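You operate a simulated robot arm through the tools that you are given. There is no shell and no other tool. Be economical: measure what you need, move in short steps, check, and stop when the job is done.

You run a simulated robot arm. Do the job below in one go: nothing can be reset, and whatever is moved stays where it is left.

JOB
Pack the blue and pink balls in the teal tub and close it.
Fine: lay the lid on the dryer meanwhile; leave the third ball on the dryer.

The check looks at the end state, three seconds after you hand in, the way a careful person would. Anything else that was tipped, shoved, dropped, spilled or broken makes it a failure. Lids that push on must go on centred and level and be pressed home; caps that screw on are set level and turned clockwise until they are tight.

ROBOT AND FRAMES
A 7-joint arm with a two-finger parallel gripper, fixed in place. Base frame: the origin is at the foot of the arm, x ahead of it, y to its left, z up; the work surface is at about z = 0.85. Readings come in m, degrees, newtons and seconds.
With the tool pointing down near the work surface it reaches from about 0.3 to 0.7 m from the base axis. Its first joint turns from -66.0 to 66.0 degrees. Payload 1.57 kg.
Tool frame: the origin (TCP) lies between the finger pads and is the grasp point; the fingertips stand 0.03 m ahead of it; z points along the fingers, y is the line along which they close. The gripper opens to 0.11 m. The fingers are 0.024 m wide and 0.012 m thick; the gripper's body (0.048 by 0.112 m) begins 0.078 m behind the TCP.
Orientation is that of the tool frame in the base frame, as a unit quaternion [w, x, y, z]. With the fingers straight down and closing along the base's y, the tool's x points along the base's -x, its y along +y and its z along -z.

CONTROLS
- The arm moves only by the tool jog_arm. Its argument "rows" is one flat list of numbers, 7 for each row, row after row: the shift along the tool's x, y, z in m, then the turn, a rotation vector about the tool's x, y, z in degrees, then the gripper command, from -1 (shut) to 1 (fully open), values between in proportion. In form: [x, y, z, wx, wy, wz, gripper, x, y, z, wx, wy, wz, gripper, ...]. A call has 1 to 20 rows; each row is the pose to reach, as a shift and turn from the pose commanded when the call began, along the tool's axes at that moment. A row lasts 0.2 s, in which the tool goes at most 0.05 m and 8.6 degrees; a call with a longer step from one row to the next is refused whole, and so is a gripper value outside its range. A pose out of reach is approached as far as the arm can. The call stops where the force on the tool passes 90 N (or 10 N more than at its start, if that is more) or the arm is blocked; 0.2 s more then pass. The fingers move at their own pace (about 0.108 m/s each) and stop on an object; they squeeze with about 42 N. The grip force told is the motor's: it shows also when the fingers shut on nothing. Time passes only in rows, and 0.2 s behind the last, so rows that repeat a pose let the fingers close. It gives the time, the measured TCP pose, the force on the tool (base axes), the opening and the grip force at its end, in the units of the frame above (readings bear some noise), with the torque about the TCP (base axes, N m) and any sound that the robot's microphone picked up.
- Cameras (640 x 400 px; columns grow to the right, rows downward): "scene" is fixed at [0.173, -0.3992, 1.4041]; the picture's right is [0.70, -0.71, 0.00], its down [-0.41, -0.41, -0.81] and it looks along [0.58, 0.57, -0.58] (base axes); focal length 214 px, centre (320, 200). "wrist" rides on the gripper at [0.07, 0.016, -0.141] in the tool frame; the picture's right is [-0.23, 0.97, 0.00], its down [-0.86, -0.20, -0.48] and it looks along [-0.47, -0.11, 0.88] (tool axes); focal length 222 px, centre (320, 200). There is no depth. A picture from a camera that has moved, and an enlarged one, comes with that camera's place and axes in the base frame and with its lens.
- snapshot(camera): a new picture of that camera. The clock stands still meanwhile.
- inspect(camera, box): a new picture of the part [left, top, right, bottom] of that camera's present view, enlarged. The clock stands still meanwhile.
- close_job(): hands the job in; it is judged then, once.

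Work in short steps. Places have to be worked out from the pictures, the camera data and where the tool is seen: move nearer, look again, correct. Check each grasp and each placing, and mend what went wrong. You have 120 turns and 68 pictures in all, those below and enlarged ones among them. Open the gripper and draw the arm clear of the work before you hand the job in, unless the task says otherwise; then end with one line.

The tools are called as name(argument=value, ...) on one line, values as JSON. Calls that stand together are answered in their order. jog_arm: Moves the arm, as the interface text tells. Its arguments: {"type":"object","properties":{"rows":{"type":"array","items":{"type":"number"}}},"required":["rows"]} The other tools are called the same way: snapshot (camera) takes a picture; inspect (camera, box) takes an enlarged picture of a part of a camera's view; close_job () hands the job in.

At the start:

```text
t: 0.0
eef_pos: [0.3596, -0.0033, 1.2451]
tcp_rot: [0.001, 0.001, 1.0, 0.0]
ft_force: [0.4, -0.1, 0.6]
ft_torque: [0.02, -0.02, -0.01]
grip_width: 0.1099
finger_force: 0.0
```

scene: 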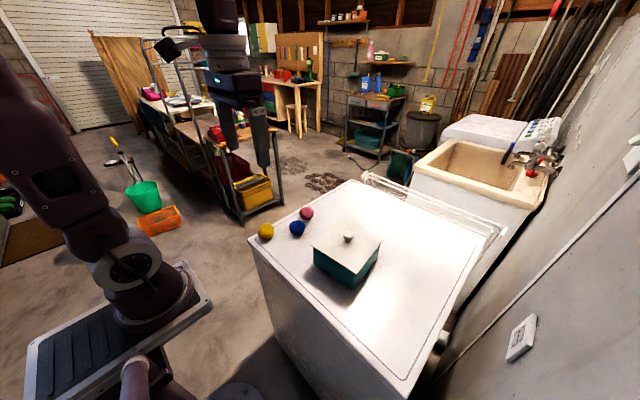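
wrist: 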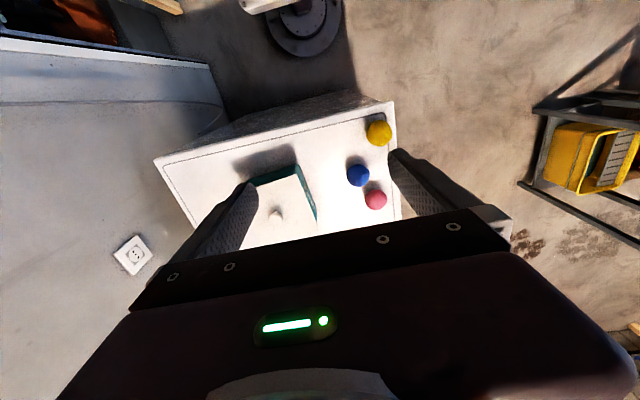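

I start with enlarged views of the dryer top from both cameras to locate the balls, tub and lid.

inspect(camera="scene", box=[240, 190, 400, 290])

inspect(camera="wrist", box=[220, 90, 420, 250])

```text
4.00 times, centred on (320, 240) of scene
camera zoom: at [0.173, -0.3992, 1.4041], right [0.7, -0.71, 0.0], down [-0.41, -0.41, -0.81], along [0.58, 0.57, -0.58], focal length 858 px, centre (320, 40)
```

zoom: 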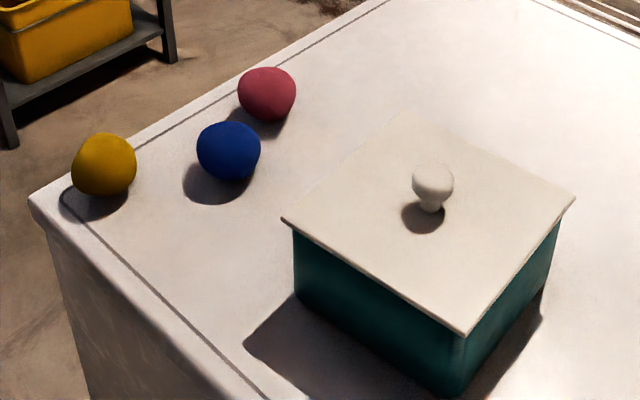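

```text
2.50 times, centred on (320, 170) of wrist
camera zoom: at [0.2912, 0.0136, 1.3866], right [0.23, 0.97, 0.0], down [0.85, -0.2, 0.48], along [0.47, -0.11, -0.88], focal length 555 px, centre (320, 275)
```

zoom: 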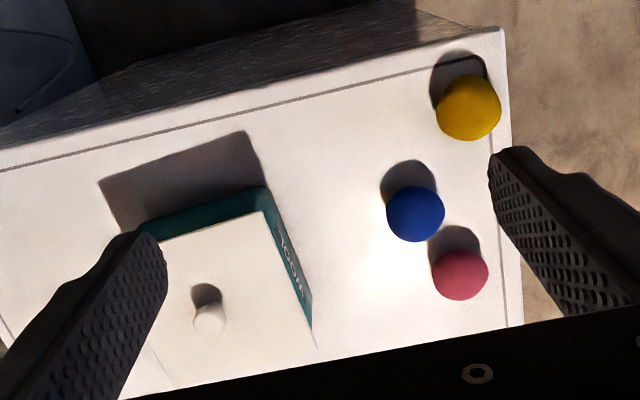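

Estimates: the lid is about 0.155 m square with its top near z 0.93. It is centred near (0.551,-0.144), turned about 5° counter-clockwise. The blue ball is at (0.52,0.055), pink at (0.598,0.09), yellow at (0.432,0.12). I move above the knob to look more closely.

jog_arm(rows=[-0.0272, -0.02, 0.0279, 0, 0, 0, 1, -0.0544, -0.04, 0.0557, 0, 0, 0, 1, -0.0816, -0.06, 0.0836, 0, 0, 0, 1, -0.1088, -0.08, 0.1114, 0, 0, 0, 1, -0.136, -0.1, 0.1393, 0, 0, 0, 1, -0.1632, -0.12, 0.1671, 0, 0, 0, 1, -0.1905, -0.1405, 0.195, 0, 0, 0, 1, -0.1905, -0.1405, 0.195, 0, 0, 0, 1])

snapshot(camera="wrist")

inspect(camera="scene", box=[240, 170, 432, 290])

```text
t: 1.8
eef_pos: [0.5515, -0.1436, 1.0498]
tcp_rot: [0.0, 0.001, 1.0, 0.0]
ft_force: [-1.1, -0.1, -0.8]
ft_torque: [0.01, 0.02, -0.03]
grip_width: 0.1096
finger_force: 0.0
```

```text
63 pictures are left
camera wrist: at [0.4818, -0.1272, 1.1907], right [0.23, 0.97, 0.0], down [0.85, -0.2, 0.48], along [0.47, -0.11, -0.88], focal length 222 px, centre (320, 200)
```

wrist: 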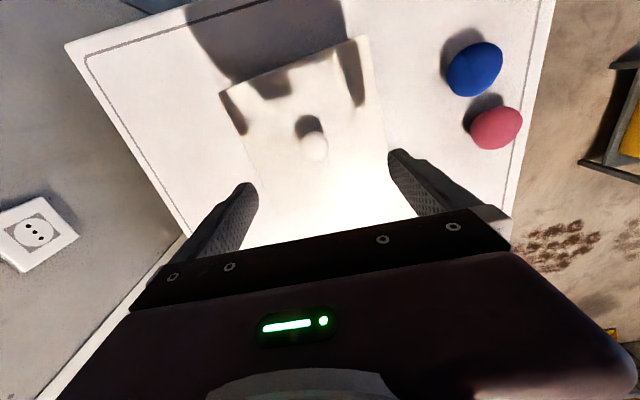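

```text
3.33 times, centred on (336, 230) of scene
camera zoom: at [0.173, -0.3993, 1.4041], right [0.7, -0.71, 0.0], down [-0.41, -0.41, -0.81], along [0.58, 0.57, -0.58], focal length 715 px, centre (267, 100)
```

zoom: 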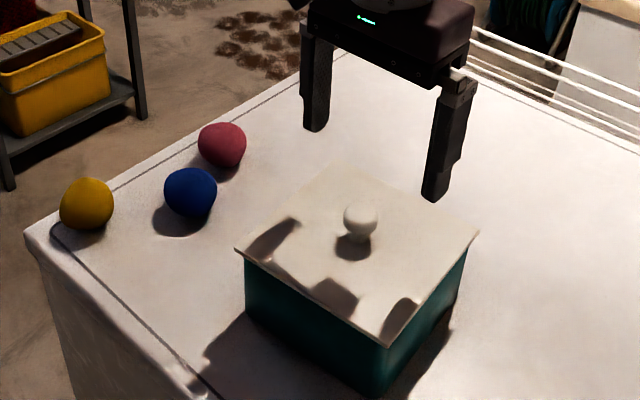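

The wrist view agrees: knob at about (0.547,-0.145), lid turned about 5°. I descend around the knob with a narrower opening and check.

jog_arm(rows=[0.002, -0.001, 0.03, 0, 0, 0, 0.3, 0.0035, -0.0015, 0.06, 0, 0, 0, 0.2, 0.0035, -0.0015, 0.077, 0, 0, 0, 0.1, 0.0035, -0.0015, 0.077, 0, 0, 0, 0.1])

inspect(camera="scene", box=[300, 200, 396, 260])

snapshot(camera="wrist")

```text
t: 2.8
eef_pos: [0.548, -0.1451, 0.9718]
tcp_rot: [0.0, 0.002, 1.0, -0.001]
ft_force: [0.4, 0.3, -0.3]
ft_torque: [0.05, -0.05, 0.0]
grip_width: 0.0607
finger_force: 0.0
```

```text
6.67 times, centred on (348, 230) of scene
camera zoom: at [0.173, -0.3992, 1.4041], right [0.7, -0.71, 0.0], down [-0.41, -0.41, -0.81], along [0.58, 0.57, -0.58], focal length 1430 px, centre (133, 0)
```

zoom: 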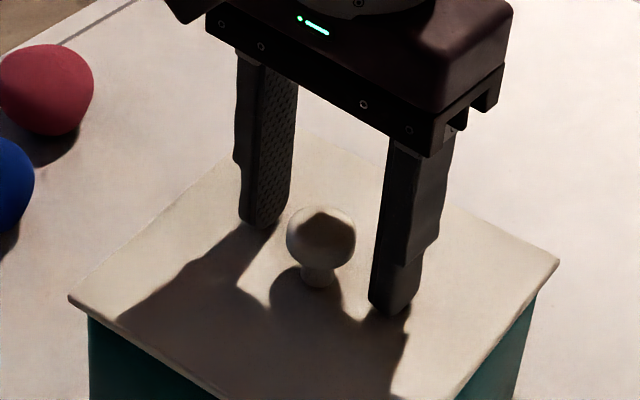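

```text
60 pictures are left
camera wrist: at [0.4786, -0.1286, 1.1138], right [0.23, 0.97, 0.0], down [0.85, -0.2, 0.48], along [0.47, -0.11, -0.88], focal length 222 px, centre (320, 200)
```

wrist: 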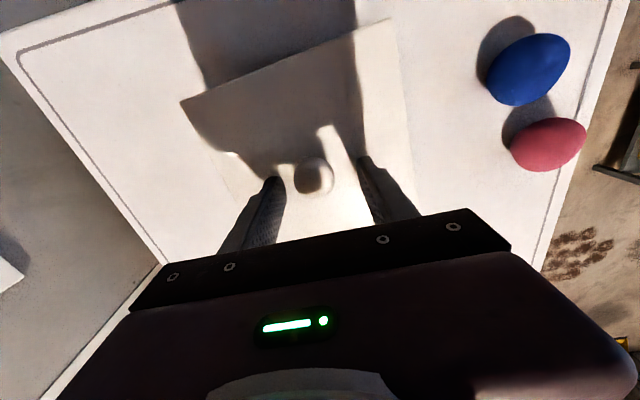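

Combining both views, the knob is at about (0.541,-0.149,0.966) and the lid top is at about z 0.94, so the fingertips are just above it. I raise slightly, shift there and close.

jog_arm(rows=[0.0, 0.0, -0.003, 0, 0, 0, 0.1, 0.0065, -0.0035, -0.003, 0, 0, 0, 0.1, 0.0065, -0.0035, -0.003, 0, 0, 0, 0.1])

inspect(camera="scene", box=[300, 200, 396, 260])

inspect(camera="wrist", box=[220, 100, 420, 225])

```text
t: 3.6
eef_pos: [0.5418, -0.1494, 0.9761]
tcp_rot: [0.0, 0.001, 1.0, 0.001]
ft_force: [-0.8, -0.6, -0.2]
ft_torque: [0.01, 0.0, -0.04]
grip_width: 0.0605
finger_force: 0.0
```

```text
6.67 times, centred on (348, 230) of scene
camera zoom: at [0.173, -0.3992, 1.4041], right [0.7, -0.71, 0.0], down [-0.41, -0.41, -0.81], along [0.58, 0.57, -0.58], focal length 1430 px, centre (133, 0)
```

zoom: 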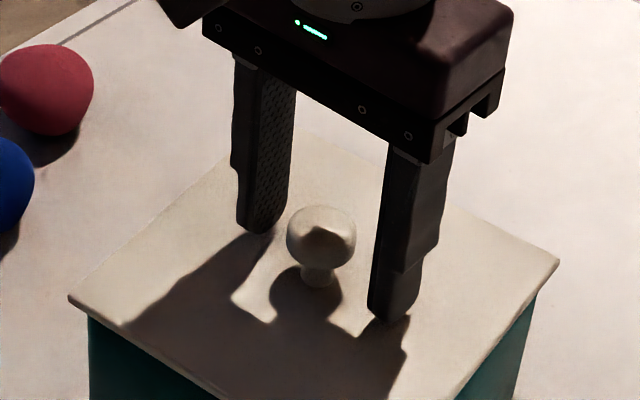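

```text
3.20 times, centred on (320, 162) of wrist
camera zoom: at [0.4726, -0.1322, 1.1169], right [0.23, 0.97, 0.0], down [0.85, -0.2, 0.48], along [0.47, -0.11, -0.88], focal length 711 px, centre (320, 320)
```

zoom: 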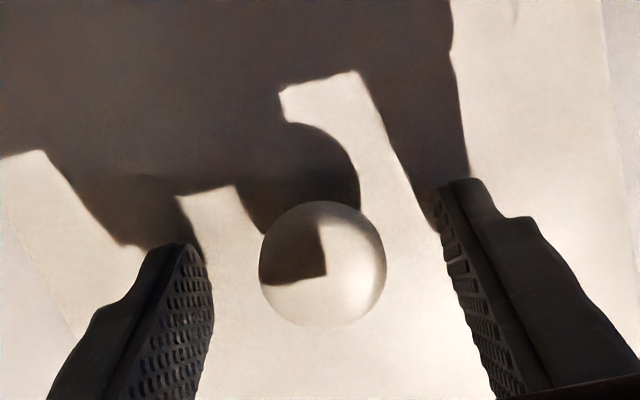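

The knob is now centred between the fingers, so I close on it.

jog_arm(rows=[0.002, 0.0005, 0.002, 0, 0, 0, 0.1, 0.002, 0.0005, 0.002, 0, 0, 0, -1, 0.002, 0.0005, 0.002, 0, 0, 0, -1, 0.002, 0.0005, 0.002, 0, 0, 0, -1])

```text
t: 4.6
eef_pos: [0.5389, -0.1483, 0.9739]
tcp_rot: [0.0, 0.001, 1.0, 0.0]
ft_force: [0.1, 0.0, 0.0]
ft_torque: [-0.03, 0.01, 0.0]
grip_width: 0.0282
finger_force: 38.5
heard: snap
```

The knob is held at a width of 0.028, and I heard a snap. I lift gently and watch the force.

jog_arm(rows=[0, 0, -0.003, 0, 0, 0, -1, 0, 0, -0.006, 0, 0, 0, -1, 0, 0, -0.01, 0, 0, 0, -1, 0, 0, -0.015, 0, 0, 0, -1])

inspect(camera="scene", box=[284, 190, 412, 290])

```text
t: 5.6
eef_pos: [0.5387, -0.1475, 0.9887]
tcp_rot: [0.0, 0.001, 1.0, 0.001]
ft_force: [-0.4, 0.2, -1.2]
ft_torque: [0.0, -0.04, 0.0]
grip_width: 0.0277
finger_force: 38.6
```

```text
4.00 times, centred on (348, 240) of scene
camera zoom: at [0.173, -0.3992, 1.4041], right [0.7, -0.71, 0.0], down [-0.41, -0.41, -0.81], along [0.58, 0.57, -0.58], focal length 858 px, centre (208, 40)
```

zoom: 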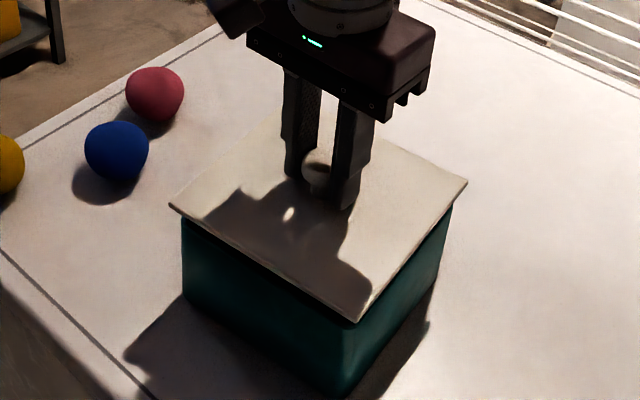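

The lid is rising level and the tub has stayed put. I lift further.

jog_arm(rows=[0, 0, -0.02, 0, 0, 0, -1, 0, 0, -0.05, 0, 0, 0, -1, 0, 0, -0.08, 0, 0, 0, -1, 0, 0, -0.1, 0, 0, 0, -1])

snapshot(camera="scene")

snapshot(camera="wrist")

```text
t: 6.6
eef_pos: [0.5377, -0.1483, 1.0891]
tcp_rot: [0.0, 0.001, 1.0, 0.0]
ft_force: [0.5, 0.3, 0.2]
ft_torque: [-0.01, 0.01, -0.02]
grip_width: 0.0284
finger_force: 38.4
```

```text
56 pictures are left
```

scene: 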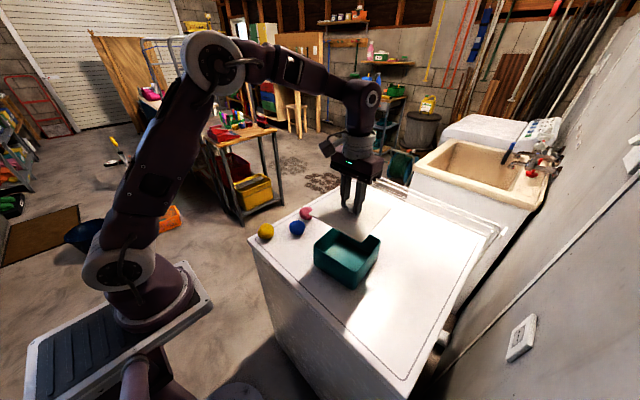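

```text
55 pictures are left
camera wrist: at [0.469, -0.1315, 1.2301], right [0.23, 0.97, 0.0], down [0.85, -0.2, 0.48], along [0.47, -0.11, -0.88], focal length 222 px, centre (320, 200)
```

wrist: 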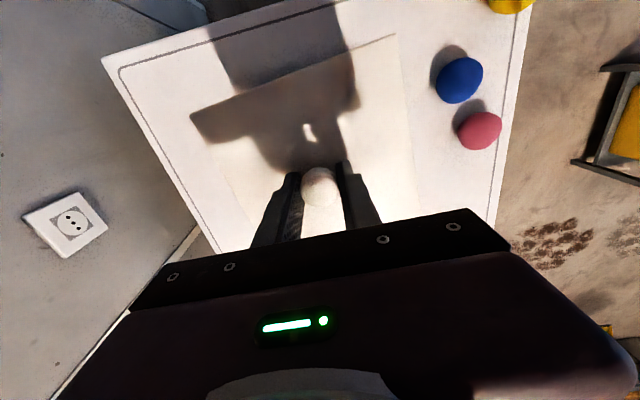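

The lid is off and held level. I zoom in on the open tub to get its rim geometry for refitting.

inspect(camera="scene", box=[300, 200, 396, 290])

inspect(camera="scene", box=[300, 170, 520, 400])

```text
4.44 times, centred on (348, 245) of scene
camera zoom: at [0.173, -0.3992, 1.4041], right [0.7, -0.71, 0.0], down [-0.41, -0.41, -0.81], along [0.58, 0.57, -0.58], focal length 953 px, centre (196, 0)
```

zoom: 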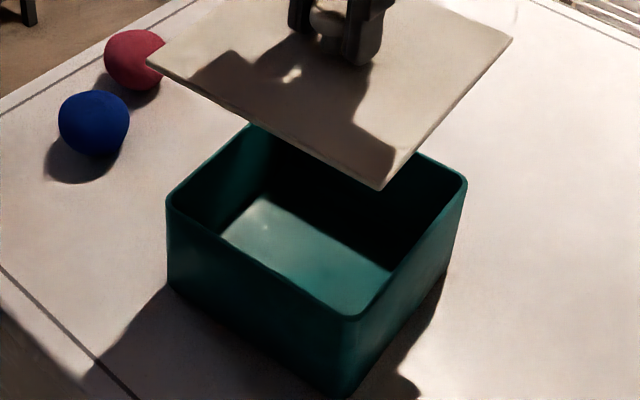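

```text
1.74 times, centred on (410, 285) of scene
camera zoom: at [0.173, -0.3992, 1.4041], right [0.7, -0.71, 0.0], down [-0.41, -0.41, -0.81], along [0.58, 0.57, -0.58], focal length 373 px, centre (164, 52)
```

zoom: 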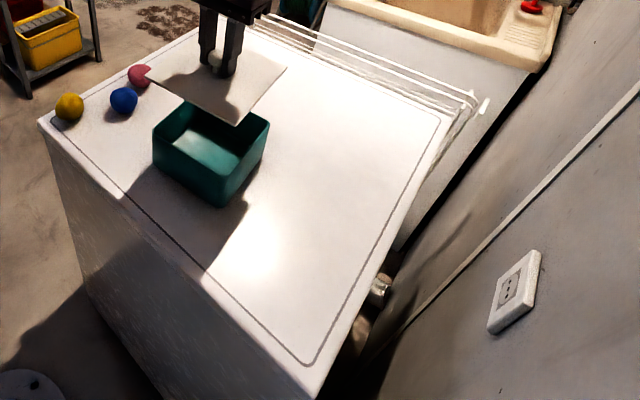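

The dryer top runs from about x 0.38 to y −0.43, so I'll lay the lid at about (0.52,-0.335). I move over there and come partway down.

jog_arm(rows=[0.0045, -0.045, 0, 0, 0, 0, -1, 0.009, -0.09, 0, 0, 0, 0, -1, 0.0135, -0.14, 0, 0, 0, 0, -1, 0.018, -0.187, 0, 0, 0, 0, -1, 0.018, -0.187, 0.04, 0, 0, 0, -1, 0.018, -0.187, 0.08, 0, 0, 0, -1, 0.018, -0.187, 0.12, 0, 0, 0, -1, 0.018, -0.187, 0.155, 0, 0, 0, -1, 0.018, -0.187, 0.155, 0, 0, 0, -1])

inspect(camera="scene", box=[300, 170, 520, 400])

```text
refused: row 3 steps farther than a row can; nothing moved
```

```text
1.74 times, centred on (410, 285) of scene
camera zoom: at [0.173, -0.3992, 1.4041], right [0.7, -0.71, 0.0], down [-0.41, -0.41, -0.81], along [0.58, 0.57, -0.58], focal length 373 px, centre (164, 52)
```

zoom: 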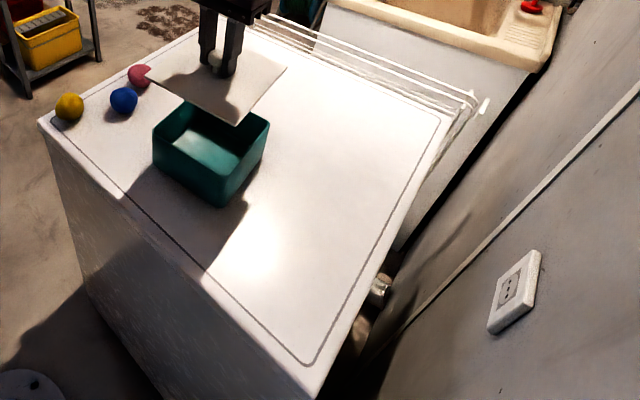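

One step was slightly too long, so I retry with even steps.

jog_arm(rows=[0.0045, -0.047, 0, 0, 0, 0, -1, 0.009, -0.094, 0, 0, 0, 0, -1, 0.0135, -0.14, 0, 0, 0, 0, -1, 0.018, -0.187, 0, 0, 0, 0, -1, 0.018, -0.187, 0.04, 0, 0, 0, -1, 0.018, -0.187, 0.08, 0, 0, 0, -1, 0.018, -0.187, 0.12, 0, 0, 0, -1, 0.018, -0.187, 0.155, 0, 0, 0, -1, 0.018, -0.187, 0.155, 0, 0, 0, -1])

inspect(camera="scene", box=[300, 170, 520, 400])

```text
t: 8.6
eef_pos: [0.5203, -0.3357, 0.9353]
tcp_rot: [-0.001, 0.001, 1.0, 0.0]
ft_force: [0.1, 0.3, -0.2]
ft_torque: [-0.02, 0.0, 0.02]
grip_width: 0.0284
finger_force: 38.5
```

```text
1.74 times, centred on (410, 285) of scene
camera zoom: at [0.173, -0.3992, 1.4041], right [0.7, -0.71, 0.0], down [-0.41, -0.41, -0.81], along [0.58, 0.57, -0.58], focal length 373 px, centre (164, 52)
```

zoom: 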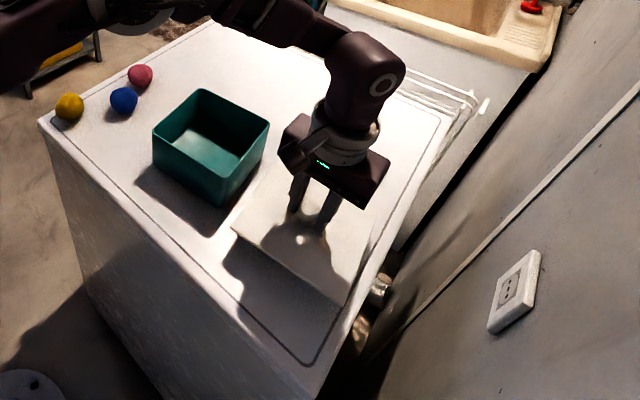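

The lid is clear of the tub and inside the dryer edges. I lower it in small steps until it touches.

jog_arm(rows=[0, 0, 0.012, 0, 0, 0, -1, 0, 0, 0.025, 0, 0, 0, -1, 0, 0, 0.03, 0, 0, 0, -1])

jog_arm(rows=[0, 0, 0.003, 0, 0, 0, -1, 0, 0, 0.005, 0, 0, 0, -1])

jog_arm(rows=[0, 0, 0.002, 0, 0, 0, -1, 0, 0, 0.004, 0, 0, 0, -1])

```text
t: 9.4
eef_pos: [0.5213, -0.3346, 0.9038]
tcp_rot: [0.0, 0.001, 1.0, 0.0]
ft_force: [0.3, -1.0, -0.9]
ft_torque: [0.0, 0.0, 0.02]
grip_width: 0.0282
finger_force: 37.9
```

```text
t: 10.0
eef_pos: [0.5197, -0.335, 0.8986]
tcp_rot: [0.0, 0.0, 1.0, 0.0]
ft_force: [-0.5, 0.2, 0.9]
ft_torque: [0.0, -0.09, -0.02]
grip_width: 0.0281
finger_force: 38.0
```

```text
t: 10.6
eef_pos: [0.5202, -0.336, 0.8981]
tcp_rot: [0.002, 0.0, 1.0, -0.002]
ft_force: [-7.5, 8.7, 45.3]
ft_torque: [0.24, -0.38, -0.02]
grip_width: 0.0284
finger_force: 38.2
```

Contact came at TCP z about 0.898 with 45 N. I back off 2.5 mm to unload, then open and check.

jog_arm(rows=[0, 0, -0.002, 0, 0, 0, -1, 0, 0, -0.003, 0, 0, 0, -1])

jog_arm(rows=[0, 0, 0, 0, 0, 0, 0.1, 0, 0, 0, 0, 0, 0, 0.1, 0, 0, 0, 0, 0, 0, 0.1])

inspect(camera="scene", box=[360, 240, 520, 340])

```text
t: 11.2
eef_pos: [0.5198, -0.3356, 0.8973]
tcp_rot: [0.001, 0.0, 1.0, 0.0]
ft_force: [5.2, -1.6, 16.6]
ft_torque: [-0.5, -0.54, -0.02]
grip_width: 0.0282
finger_force: 38.8
```

```text
t: 12.0
eef_pos: [0.5195, -0.3352, 0.8979]
tcp_rot: [0.0, 0.001, 1.0, 0.0]
ft_force: [-0.3, -0.5, -0.5]
ft_torque: [0.0, 0.01, -0.01]
grip_width: 0.0604
finger_force: 0.0
```

```text
4.00 times, centred on (440, 290) of scene
camera zoom: at [0.173, -0.3992, 1.4041], right [0.7, -0.71, 0.0], down [-0.41, -0.41, -0.81], along [0.58, 0.57, -0.58], focal length 858 px, centre (-160, -160)
```

zoom: 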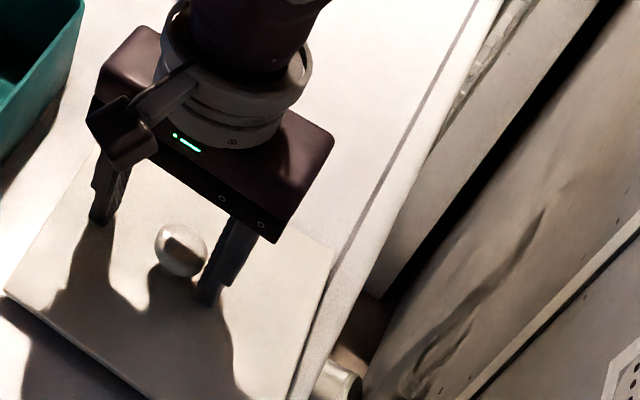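

The lid lies on the dryer, released at TCP (0.5197,-0.3353,0.898). I rise and go above the blue ball.

jog_arm(rows=[0, 0, -0.04, 0, 0, 0, 0.1, 0, 0, -0.08, 0, 0, 0, 0.3, 0, 0, -0.12, 0, 0, 0, 0.6, 0, 0, -0.16, 0, 0, 0, 0.8, 0, 0, -0.2, 0, 0, 0, 0.8, 0, 0.043, -0.2, 0, 0, 0, 0.8, 0, 0.087, -0.2, 0, 0, 0, 0.8, 0, 0.13, -0.2, 0, 0, 0, 0.8, 0, 0.173, -0.2, 0, 0, 0, 0.8, 0, 0.217, -0.2, 0, 0, 0, 0.8, 0, 0.26, -0.2, 0, 0, 0, 0.8, 0, 0.303, -0.2, 0, 0, 0, 0.8, 0, 0.347, -0.2, 0, 0, 0, 0.8, 0, 0.39, -0.2, 0, 0, 0, 0.8, 0, 0.39, -0.17, 0, 0, 0, 0.8, 0, 0.39, -0.15, 0, 0, 0, 0.8, 0, 0.39, -0.15, 0, 0, 0, 0.8])

snapshot(camera="wrist")

snapshot(camera="scene")

```text
t: 15.6
eef_pos: [0.5225, 0.0539, 1.0482]
tcp_rot: [-0.001, 0.001, 1.0, 0.0]
ft_force: [-0.4, 0.2, -0.1]
ft_torque: [0.03, 0.03, 0.0]
grip_width: 0.099
finger_force: 0.1
```

```text
49 pictures are left
camera wrist: at [0.4525, 0.071, 1.1889], right [0.23, 0.97, 0.0], down [0.86, -0.2, 0.48], along [0.47, -0.11, -0.88], focal length 222 px, centre (320, 200)
```

wrist: 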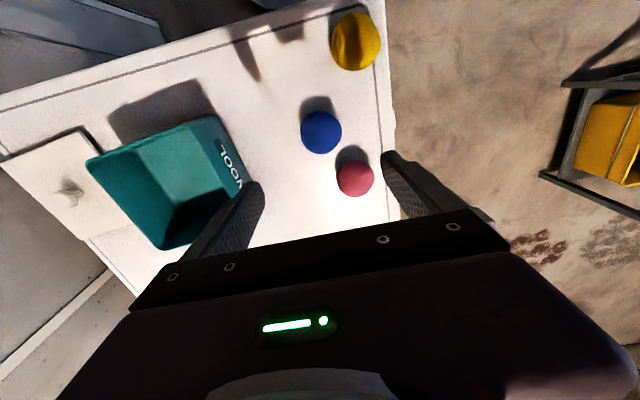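

```text
48 pictures are left
```

scene: 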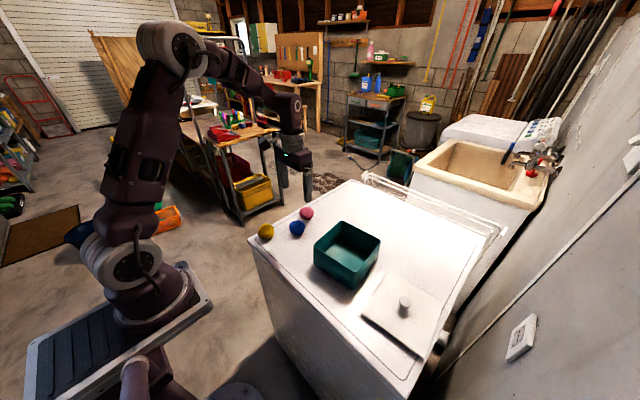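

The blue ball is at about (0.516,0.056) with a diameter near 0.057 m, and there is room around it for the fingers. I descend over it and check before closing.

jog_arm(rows=[0.0065, 0.002, 0.04, 0, 0, 0, 1, 0.0065, 0.002, 0.08, 0, 0, 0, 1, 0.0065, 0.002, 0.12, 0, 0, 0, 1, 0.0065, 0.002, 0.15, 0, 0, 0, 1, 0.0065, 0.002, 0.16, 0, 0, 0, 1, 0.0065, 0.002, 0.16, 0, 0, 0, 1])

snapshot(camera="wrist")

inspect(camera="scene", box=[250, 180, 346, 240])

```text
t: 17.0
eef_pos: [0.5148, 0.0572, 0.8882]
tcp_rot: [0.0, 0.001, 1.0, 0.0]
ft_force: [-0.8, -0.6, -0.6]
ft_torque: [0.0, -0.02, 0.03]
grip_width: 0.1099
finger_force: 0.1
```

```text
47 pictures are left
camera wrist: at [0.4451, 0.0741, 1.0289], right [0.23, 0.97, 0.0], down [0.85, -0.2, 0.48], along [0.47, -0.11, -0.88], focal length 222 px, centre (320, 200)
```

wrist: 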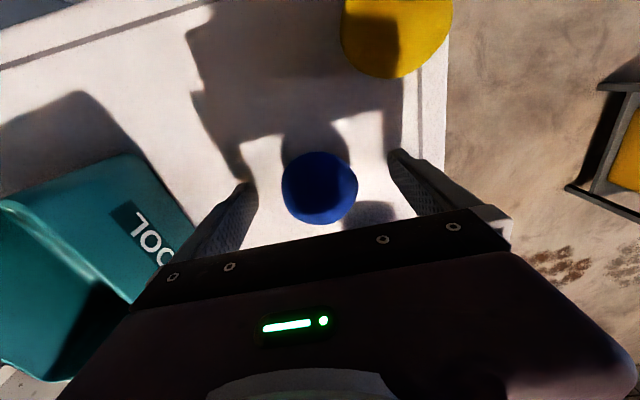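

```text
6.67 times, centred on (298, 210) of scene
camera zoom: at [0.173, -0.3992, 1.4041], right [0.7, -0.71, 0.0], down [-0.41, -0.41, -0.81], along [0.58, 0.57, -0.58], focal length 1430 px, centre (467, 133)
```

zoom: 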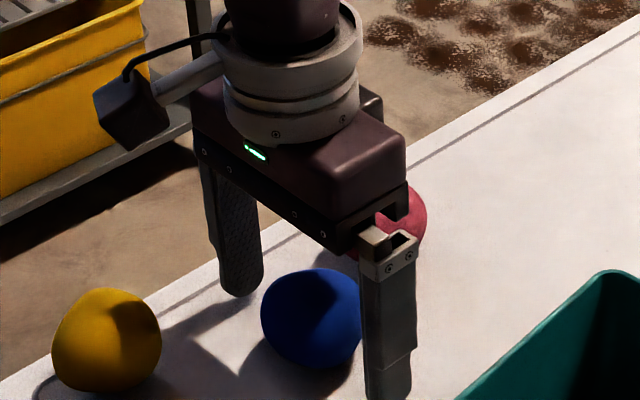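

The ball is centred between the fingers, so I close.

jog_arm(rows=[0, 0, 0, 0, 0, 0, -1, 0, 0, 0, 0, 0, 0, -1, 0, 0, 0, 0, 0, 0, -1, 0, 0, 0, 0, 0, 0, -1])

jog_arm(rows=[0, 0, -0.03, 0, 0, 0, -1, 0, 0, -0.07, 0, 0, 0, -1, 0, 0, -0.11, 0, 0, 0, -1, 0, 0, -0.15, 0, 0, 0, -1, 0, 0, -0.15, 0, 0, 0, -1])

snapshot(camera="wrist")

```text
t: 18.0
eef_pos: [0.5149, 0.0578, 0.8884]
tcp_rot: [0.0, 0.0, 1.0, 0.0]
ft_force: [0.4, 0.2, -0.6]
ft_torque: [0.01, 0.04, 0.01]
grip_width: 0.0509
finger_force: 42.1
```

```text
t: 19.2
eef_pos: [0.5159, 0.0555, 1.0377]
tcp_rot: [0.001, 0.002, 1.0, 0.0]
ft_force: [0.7, 0.2, 0.6]
ft_torque: [-0.03, -0.01, 0.02]
grip_width: 0.0504
finger_force: 42.1
```

```text
45 pictures are left
camera wrist: at [0.4464, 0.0733, 1.1791], right [0.23, 0.97, 0.0], down [0.85, -0.2, 0.48], along [0.47, -0.11, -0.88], focal length 222 px, centre (320, 200)
```

wrist: 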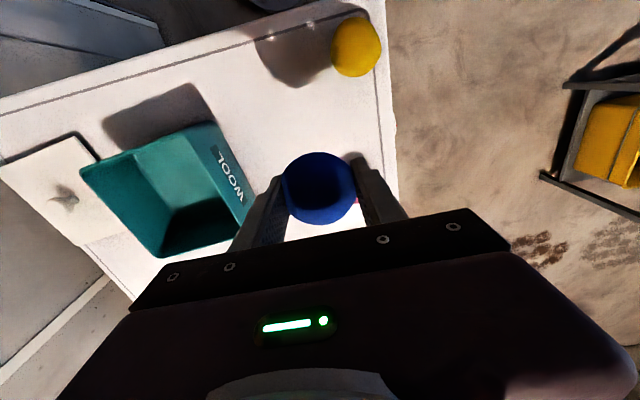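

The blue ball is held. I carry it over the front half of the tub at about (0.512,-0.148).

jog_arm(rows=[0.001, -0.041, 0, 0, 0, 0, -1, 0.002, -0.082, 0, 0, 0, 0, -1, 0.003, -0.123, 0, 0, 0, 0, -1, 0.004, -0.164, 0, 0, 0, 0, -1, 0.004, -0.204, 0, 0, 0, 0, -1, 0.004, -0.204, 0, 0, 0, 0, -1])

snapshot(camera="wrist")

inspect(camera="scene", box=[284, 190, 412, 290])

```text
t: 20.6
eef_pos: [0.5105, -0.1479, 1.0374]
tcp_rot: [0.0, 0.0, 1.0, 0.0]
ft_force: [-0.4, 0.1, -0.3]
ft_torque: [0.03, -0.02, -0.02]
grip_width: 0.0498
finger_force: 41.9
```

```text
44 pictures are left
camera wrist: at [0.4408, -0.1311, 1.1782], right [0.23, 0.97, 0.0], down [0.85, -0.2, 0.48], along [0.47, -0.11, -0.88], focal length 222 px, centre (320, 200)
```

wrist: 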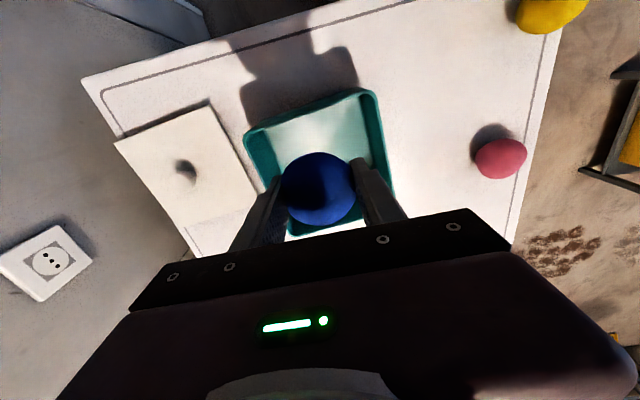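

```text
4.00 times, centred on (348, 240) of scene
camera zoom: at [0.173, -0.3993, 1.4041], right [0.7, -0.71, 0.0], down [-0.41, -0.41, -0.81], along [0.58, 0.57, -0.58], focal length 858 px, centre (208, 40)
```

zoom: 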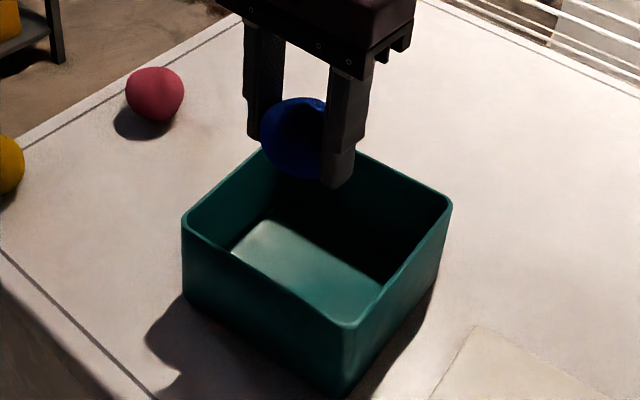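

The tub is centred near (0.538,-0.149), with an inner half-width of about 0.063 m. I lower the ball in, release with a modest opening, and rise.

jog_arm(rows=[0, -0.001, 0.045, 0, 0, 0, -1, 0, -0.001, 0.085, 0, 0, 0, -1, 0, -0.001, 0.12, 0, 0, 0, -1, 0, -0.001, 0.139, 0, 0, 0, -1, 0, -0.001, 0.139, 0, 0, 0, -1])

jog_arm(rows=[0, 0, 0, 0, 0, 0, 0.25, 0, 0, 0, 0, 0, 0, 0.25, 0, 0, -0.005, 0, 0, 0, 0.25, 0, 0, -0.04, 0, 0, 0, 0.25, 0, 0, -0.085, 0, 0, 0, 0.25, 0, 0, -0.13, 0, 0, 0, 0.25, 0, 0, -0.17, 0, 0, 0, 0.25])

snapshot(camera="wrist")

inspect(camera="scene", box=[284, 190, 412, 290])

```text
t: 21.8
eef_pos: [0.5115, -0.1476, 0.8974]
tcp_rot: [0.0, 0.001, 1.0, -0.001]
ft_force: [0.0, -0.6, -0.5]
ft_torque: [-0.01, 0.0, 0.02]
grip_width: 0.0492
finger_force: 41.9
```

```text
t: 23.4
eef_pos: [0.5113, -0.147, 1.0704]
tcp_rot: [-0.001, 0.002, 1.0, 0.001]
ft_force: [-0.2, 0.3, 0.5]
ft_torque: [0.01, -0.03, -0.03]
grip_width: 0.0689
finger_force: 0.0
```

```text
42 pictures are left
camera wrist: at [0.442, -0.1296, 1.2113], right [0.23, 0.97, 0.0], down [0.85, -0.2, 0.48], along [0.47, -0.11, -0.88], focal length 222 px, centre (320, 200)
```

wrist: 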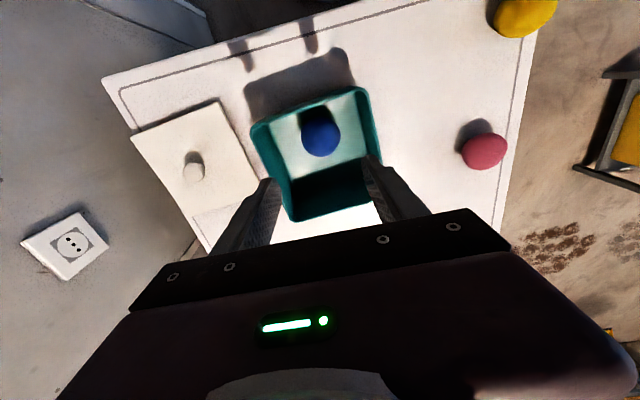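

```text
4.00 times, centred on (348, 240) of scene
camera zoom: at [0.173, -0.3992, 1.4041], right [0.7, -0.71, 0.0], down [-0.41, -0.41, -0.81], along [0.58, 0.57, -0.58], focal length 858 px, centre (208, 40)
```

zoom: 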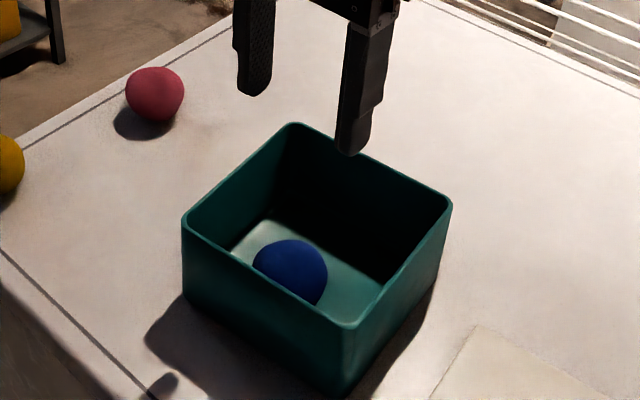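

The blue ball rests in the front half of the tub at about (0.510,-0.146). Next I go above the pink ball at about (0.595,0.092).

jog_arm(rows=[-0.014, 0.04, 0, 0, 0, 0, 0.5, -0.028, 0.08, 0, 0, 0, 0, 0.8, -0.042, 0.12, 0, 0, 0, 0, 1, -0.056, 0.16, 0, 0, 0, 0, 1, -0.07, 0.2, 0, 0, 0, 0, 1, -0.084, 0.239, 0, 0, 0, 0, 1, -0.084, 0.239, 0.04, 0, 0, 0, 1, -0.084, 0.239, 0.08, 0, 0, 0, 1, -0.084, 0.239, 0.08, 0, 0, 0, 1])

snapshot(camera="wrist")

```text
t: 25.4
eef_pos: [0.5934, 0.0909, 0.9876]
tcp_rot: [0.0, 0.001, 1.0, 0.0]
ft_force: [-0.1, 0.1, 0.1]
ft_torque: [0.01, -0.02, 0.01]
grip_width: 0.1098
finger_force: 0.1
```

```text
40 pictures are left
camera wrist: at [0.525, 0.1077, 1.1299], right [0.23, 0.97, 0.0], down [0.85, -0.2, 0.48], along [0.47, -0.11, -0.88], focal length 222 px, centre (320, 200)
```

wrist: 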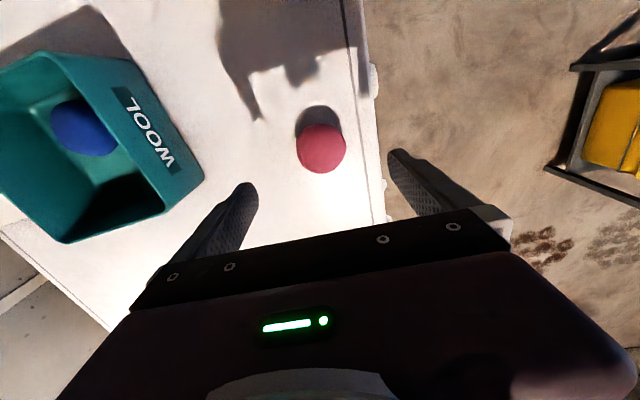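

The pink ball measures (0.594,0.093). I descend and grasp it.

jog_arm(rows=[-0.001, 0.0015, 0.04, 0, 0, 0, 1, -0.001, 0.0015, 0.08, 0, 0, 0, 1, -0.001, 0.0015, 0.1, 0, 0, 0, 1, -0.001, 0.0015, 0.1, 0, 0, 0, 1])

jog_arm(rows=[0, 0, 0, 0, 0, 0, -1, 0, 0, 0, 0, 0, 0, -1, 0, 0, 0, 0, 0, 0, -1, 0, 0, 0, 0, 0, 0, -1])

jog_arm(rows=[0, 0, -0.03, 0, 0, 0, -1, 0, 0, -0.07, 0, 0, 0, -1, 0, 0, -0.11, 0, 0, 0, -1, 0, 0, -0.15, 0, 0, 0, -1, 0, 0, -0.15, 0, 0, 0, -1])

snapshot(camera="wrist")

```text
t: 26.4
eef_pos: [0.5946, 0.0937, 0.8887]
tcp_rot: [0.0, 0.001, 1.0, 0.0]
ft_force: [0.0, -0.2, 0.1]
ft_torque: [0.01, -0.02, 0.02]
grip_width: 0.1099
finger_force: 0.0
```

```text
t: 27.4
eef_pos: [0.5957, 0.0928, 0.8877]
tcp_rot: [0.001, 0.001, 1.0, 0.001]
ft_force: [1.3, 0.6, -0.1]
ft_torque: [0.01, -0.01, 0.0]
grip_width: 0.0515
finger_force: 42.1
```

```text
t: 28.6
eef_pos: [0.5962, 0.0942, 1.0379]
tcp_rot: [0.001, 0.001, 1.0, 0.0]
ft_force: [0.5, 0.3, -0.6]
ft_torque: [-0.02, 0.01, 0.01]
grip_width: 0.051
finger_force: 42.0
```

```text
39 pictures are left
camera wrist: at [0.5274, 0.1095, 1.1793], right [0.23, 0.97, 0.0], down [0.85, -0.2, 0.48], along [0.47, -0.11, -0.88], focal length 222 px, centre (320, 200)
```

wrist: 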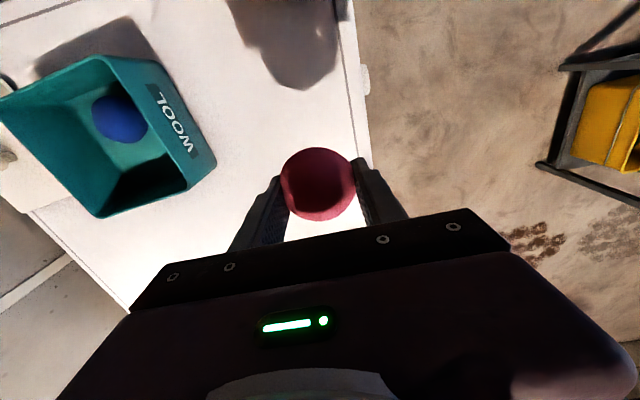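

The pink ball is held. I carry it above the back half of the tub at about (0.570,-0.146).

jog_arm(rows=[0.0045, -0.04, 0, 0, 0, 0, -1, 0.009, -0.08, 0, 0, 0, 0, -1, 0.0135, -0.12, 0, 0, 0, 0, -1, 0.018, -0.16, 0, 0, 0, 0, -1, 0.0225, -0.2, 0, 0, 0, 0, -1, 0.026, -0.239, 0, 0, 0, 0, -1, 0.026, -0.239, 0, 0, 0, 0, -1])

snapshot(camera="wrist")

inspect(camera="scene", box=[284, 190, 412, 290])

```text
t: 30.2
eef_pos: [0.5675, -0.1493, 1.0375]
tcp_rot: [0.0, -0.001, 1.0, 0.0]
ft_force: [-0.5, 0.5, -0.2]
ft_torque: [0.02, 0.0, 0.0]
grip_width: 0.0498
finger_force: 42.1
```

```text
38 pictures are left
camera wrist: at [0.4987, -0.1322, 1.1789], right [0.23, 0.97, 0.0], down [0.85, -0.2, 0.48], along [0.47, -0.11, -0.88], focal length 222 px, centre (320, 200)
```

wrist: 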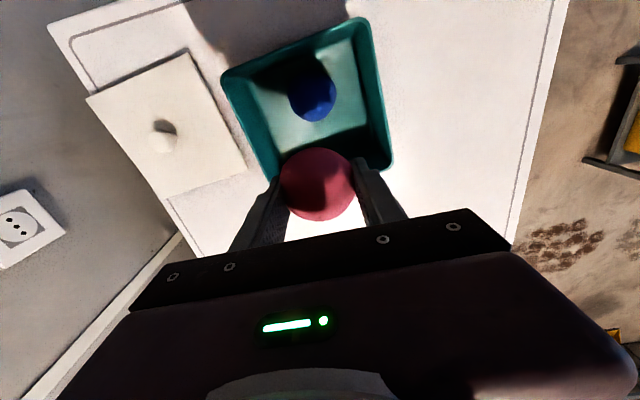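

```text
4.00 times, centred on (348, 240) of scene
camera zoom: at [0.173, -0.3993, 1.4041], right [0.7, -0.71, 0.0], down [-0.41, -0.41, -0.81], along [0.58, 0.57, -0.58], focal length 858 px, centre (208, 40)
```

zoom: 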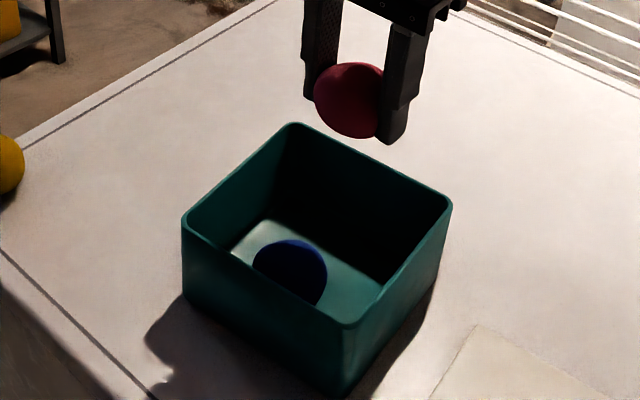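

The position suits, so I lower the ball into the back half, release and rise.

jog_arm(rows=[-0.0015, 0.0015, 0.045, 0, 0, 0, -1, -0.0015, 0.0015, 0.085, 0, 0, 0, -1, -0.0015, 0.0015, 0.12, 0, 0, 0, -1, -0.0015, 0.0015, 0.138, 0, 0, 0, -1, -0.0015, 0.0015, 0.138, 0, 0, 0, -1])

jog_arm(rows=[0, 0, 0, 0, 0, 0, 0.25, 0, 0, 0, 0, 0, 0, 0.25, 0, 0, -0.005, 0, 0, 0, 0.25, 0, 0, -0.04, 0, 0, 0, 0.25, 0, 0, -0.085, 0, 0, 0, 0.25, 0, 0, -0.13, 0, 0, 0, 0.25, 0, 0, -0.17, 0, 0, 0, 0.25])

snapshot(camera="wrist")

inspect(camera="scene", box=[284, 190, 412, 290])

```text
t: 31.4
eef_pos: [0.5714, -0.1463, 0.9017]
tcp_rot: [0.002, 0.0, 1.0, -0.001]
ft_force: [10.1, -1.2, 26.7]
ft_torque: [-0.01, 0.58, 0.03]
grip_width: 0.0489
finger_force: 41.5
```

```text
t: 33.0
eef_pos: [0.5713, -0.1449, 1.0742]
tcp_rot: [0.0, 0.001, 1.0, 0.0]
ft_force: [0.2, 0.2, 0.7]
ft_torque: [-0.01, 0.01, 0.03]
grip_width: 0.0685
finger_force: 0.1
```

```text
36 pictures are left
camera wrist: at [0.5028, -0.1282, 1.2143], right [0.23, 0.97, 0.0], down [0.86, -0.2, 0.48], along [0.47, -0.11, -0.88], focal length 222 px, centre (320, 200)
```

wrist: 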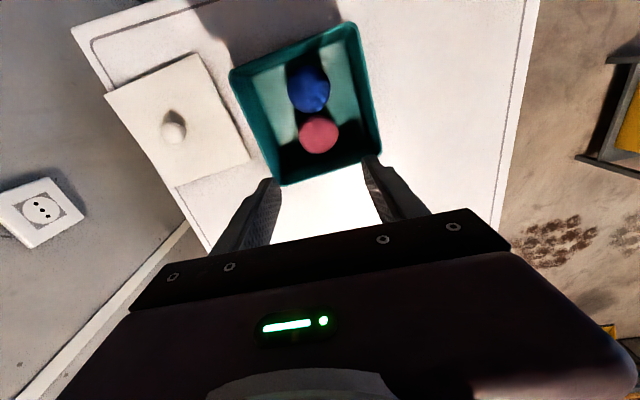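

```text
4.00 times, centred on (348, 240) of scene
camera zoom: at [0.173, -0.3992, 1.4041], right [0.7, -0.71, 0.0], down [-0.41, -0.41, -0.81], along [0.58, 0.57, -0.58], focal length 858 px, centre (208, 40)
```

zoom: 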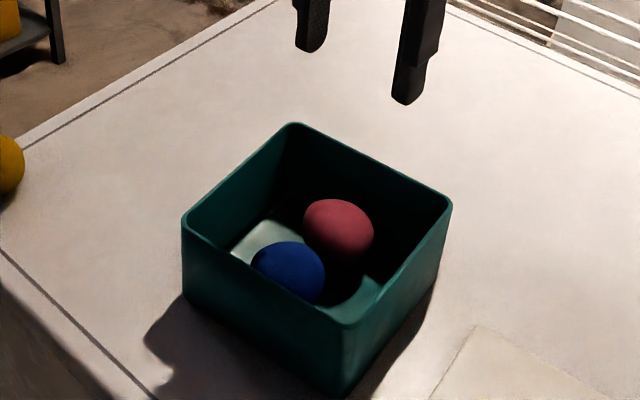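

Both balls rest on the tub floor and the tub has not moved. I go back above the lid and look before regrasping.

jog_arm(rows=[0.01, -0.038, 0, 0, 0, 0, 0.1, 0.02, -0.076, 0, 0, 0, 0, 0.1, 0.03, -0.114, 0, 0, 0, 0, 0.1, 0.041, -0.152, 0, 0, 0, 0, 0.1, 0.0516, -0.1904, 0, 0, 0, 0, 0.1, 0.0516, -0.1904, 0.04, 0, 0, 0, 0.1, 0.0516, -0.1904, 0.08, 0, 0, 0, 0.1, 0.0516, -0.1904, 0.08, 0, 0, 0, 0.1])

snapshot(camera="wrist")

inspect(camera="scene", box=[310, 230, 470, 360])

```text
t: 34.8
eef_pos: [0.5211, -0.3357, 0.989]
tcp_rot: [0.0, 0.001, 1.0, 0.0]
ft_force: [0.0, 0.3, -0.1]
ft_torque: [0.01, -0.02, 0.03]
grip_width: 0.0603
finger_force: 0.1
```

```text
34 pictures are left
camera wrist: at [0.4512, -0.319, 1.1307], right [0.23, 0.97, 0.0], down [0.85, -0.2, 0.48], along [0.47, -0.11, -0.88], focal length 222 px, centre (320, 200)
```

wrist: 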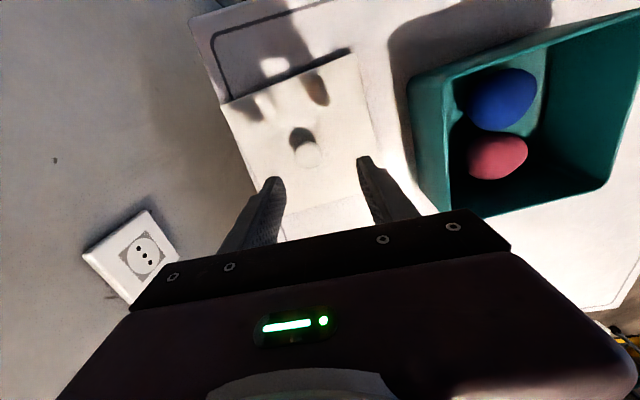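

```text
3.08 times, centred on (390, 295) of scene
camera zoom: at [0.173, -0.3992, 1.4041], right [0.7, -0.71, 0.0], down [-0.41, -0.41, -0.81], along [0.58, 0.57, -0.58], focal length 660 px, centre (105, -92)
```

zoom: 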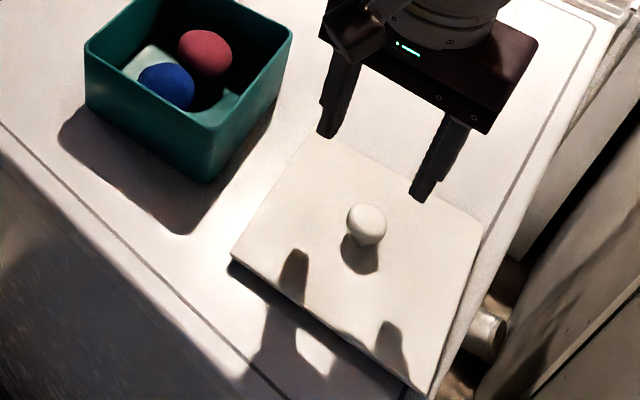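

On release the lid slid about 15 mm toward −y. The knob is now near (0.517,-0.350) and the lid still lies flat on the dryer. I shift, descend partway and recheck.

jog_arm(rows=[0.0045, -0.0145, 0.03, 0, 0, 0, 0.1, 0.0045, -0.0145, 0.06, 0, 0, 0, 0.1, 0.0045, -0.0145, 0.086, 0, 0, 0, 0.1, 0.0045, -0.0145, 0.086, 0, 0, 0, 0.1])

snapshot(camera="wrist")

inspect(camera="wrist", box=[220, 100, 420, 225])

inspect(camera="scene", box=[360, 250, 456, 330])

```text
t: 35.8
eef_pos: [0.5154, -0.3497, 0.9049]
tcp_rot: [0.0, 0.001, 1.0, 0.0]
ft_force: [-0.3, 0.6, -0.3]
ft_torque: [0.02, -0.03, 0.0]
grip_width: 0.0606
finger_force: 0.0
```

```text
32 pictures are left
camera wrist: at [0.4457, -0.3334, 1.0459], right [0.23, 0.97, 0.0], down [0.85, -0.2, 0.48], along [0.47, -0.11, -0.88], focal length 222 px, centre (320, 200)
```

wrist: 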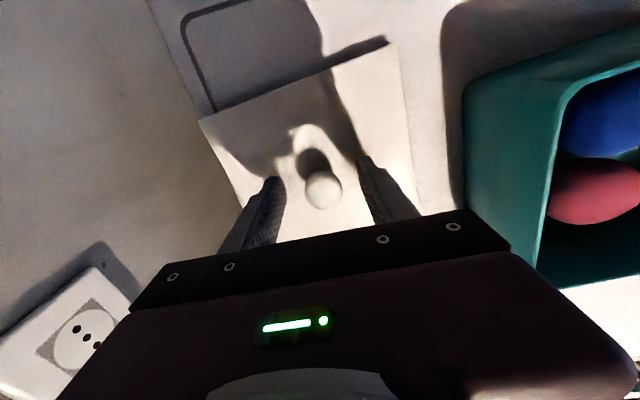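

```text
3.20 times, centred on (320, 162) of wrist
camera zoom: at [0.4457, -0.3334, 1.0459], right [0.23, 0.97, 0.0], down [0.85, -0.2, 0.48], along [0.47, -0.11, -0.88], focal length 711 px, centre (320, 320)
```

zoom: 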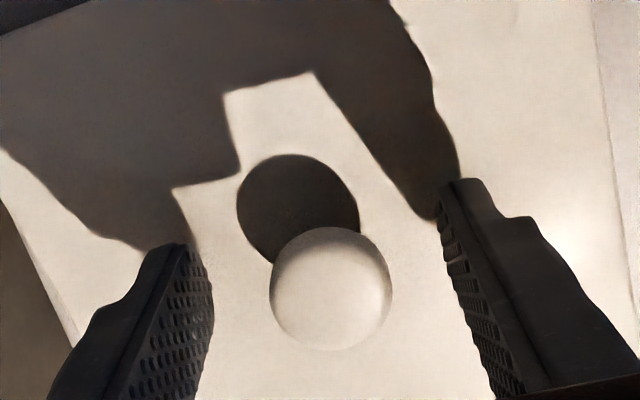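

```text
5.00 times, centred on (408, 290) of scene
camera zoom: at [0.173, -0.3992, 1.4041], right [0.7, -0.71, 0.0], down [-0.41, -0.41, -0.81], along [0.58, 0.57, -0.58], focal length 1072 px, centre (-120, -250)
```

zoom: 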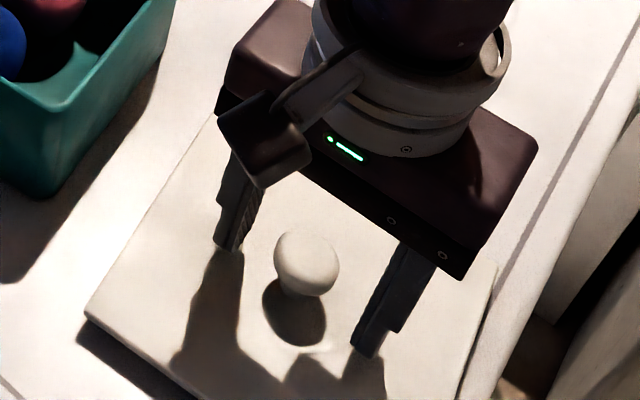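

The knob sits about 2–3 mm toward +y from the gripper centre. I shift, descend to z 0.898 and close.

jog_arm(rows=[0, 0.0027, 0.003, 0, 0, 0, 0.1, 0.0, 0.0027, 0.007, 0, 0, 0, 0.1, 0.0, 0.0027, 0.007, 0, 0, 0, 0.1])

inspect(camera="wrist", box=[220, 100, 420, 225])

```text
t: 36.6
eef_pos: [0.5152, -0.3469, 0.8971]
tcp_rot: [0.0, 0.001, 1.0, 0.0]
ft_force: [0.2, -0.8, -0.2]
ft_torque: [0.0, 0.02, 0.0]
grip_width: 0.0604
finger_force: 0.2
```

```text
3.20 times, centred on (320, 162) of wrist
camera zoom: at [0.4456, -0.3309, 1.039], right [0.23, 0.97, 0.0], down [0.85, -0.2, 0.48], along [0.47, -0.11, -0.88], focal length 711 px, centre (320, 320)
```

zoom: 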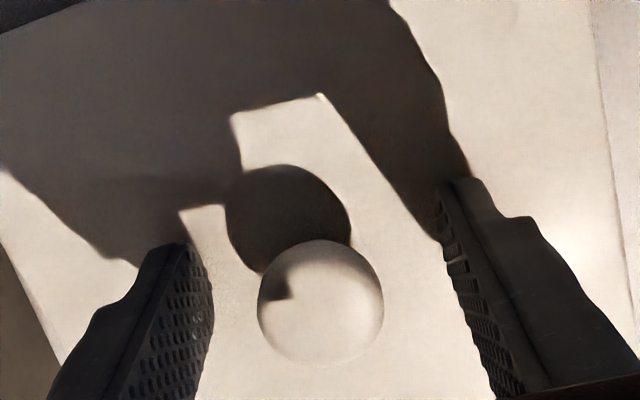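

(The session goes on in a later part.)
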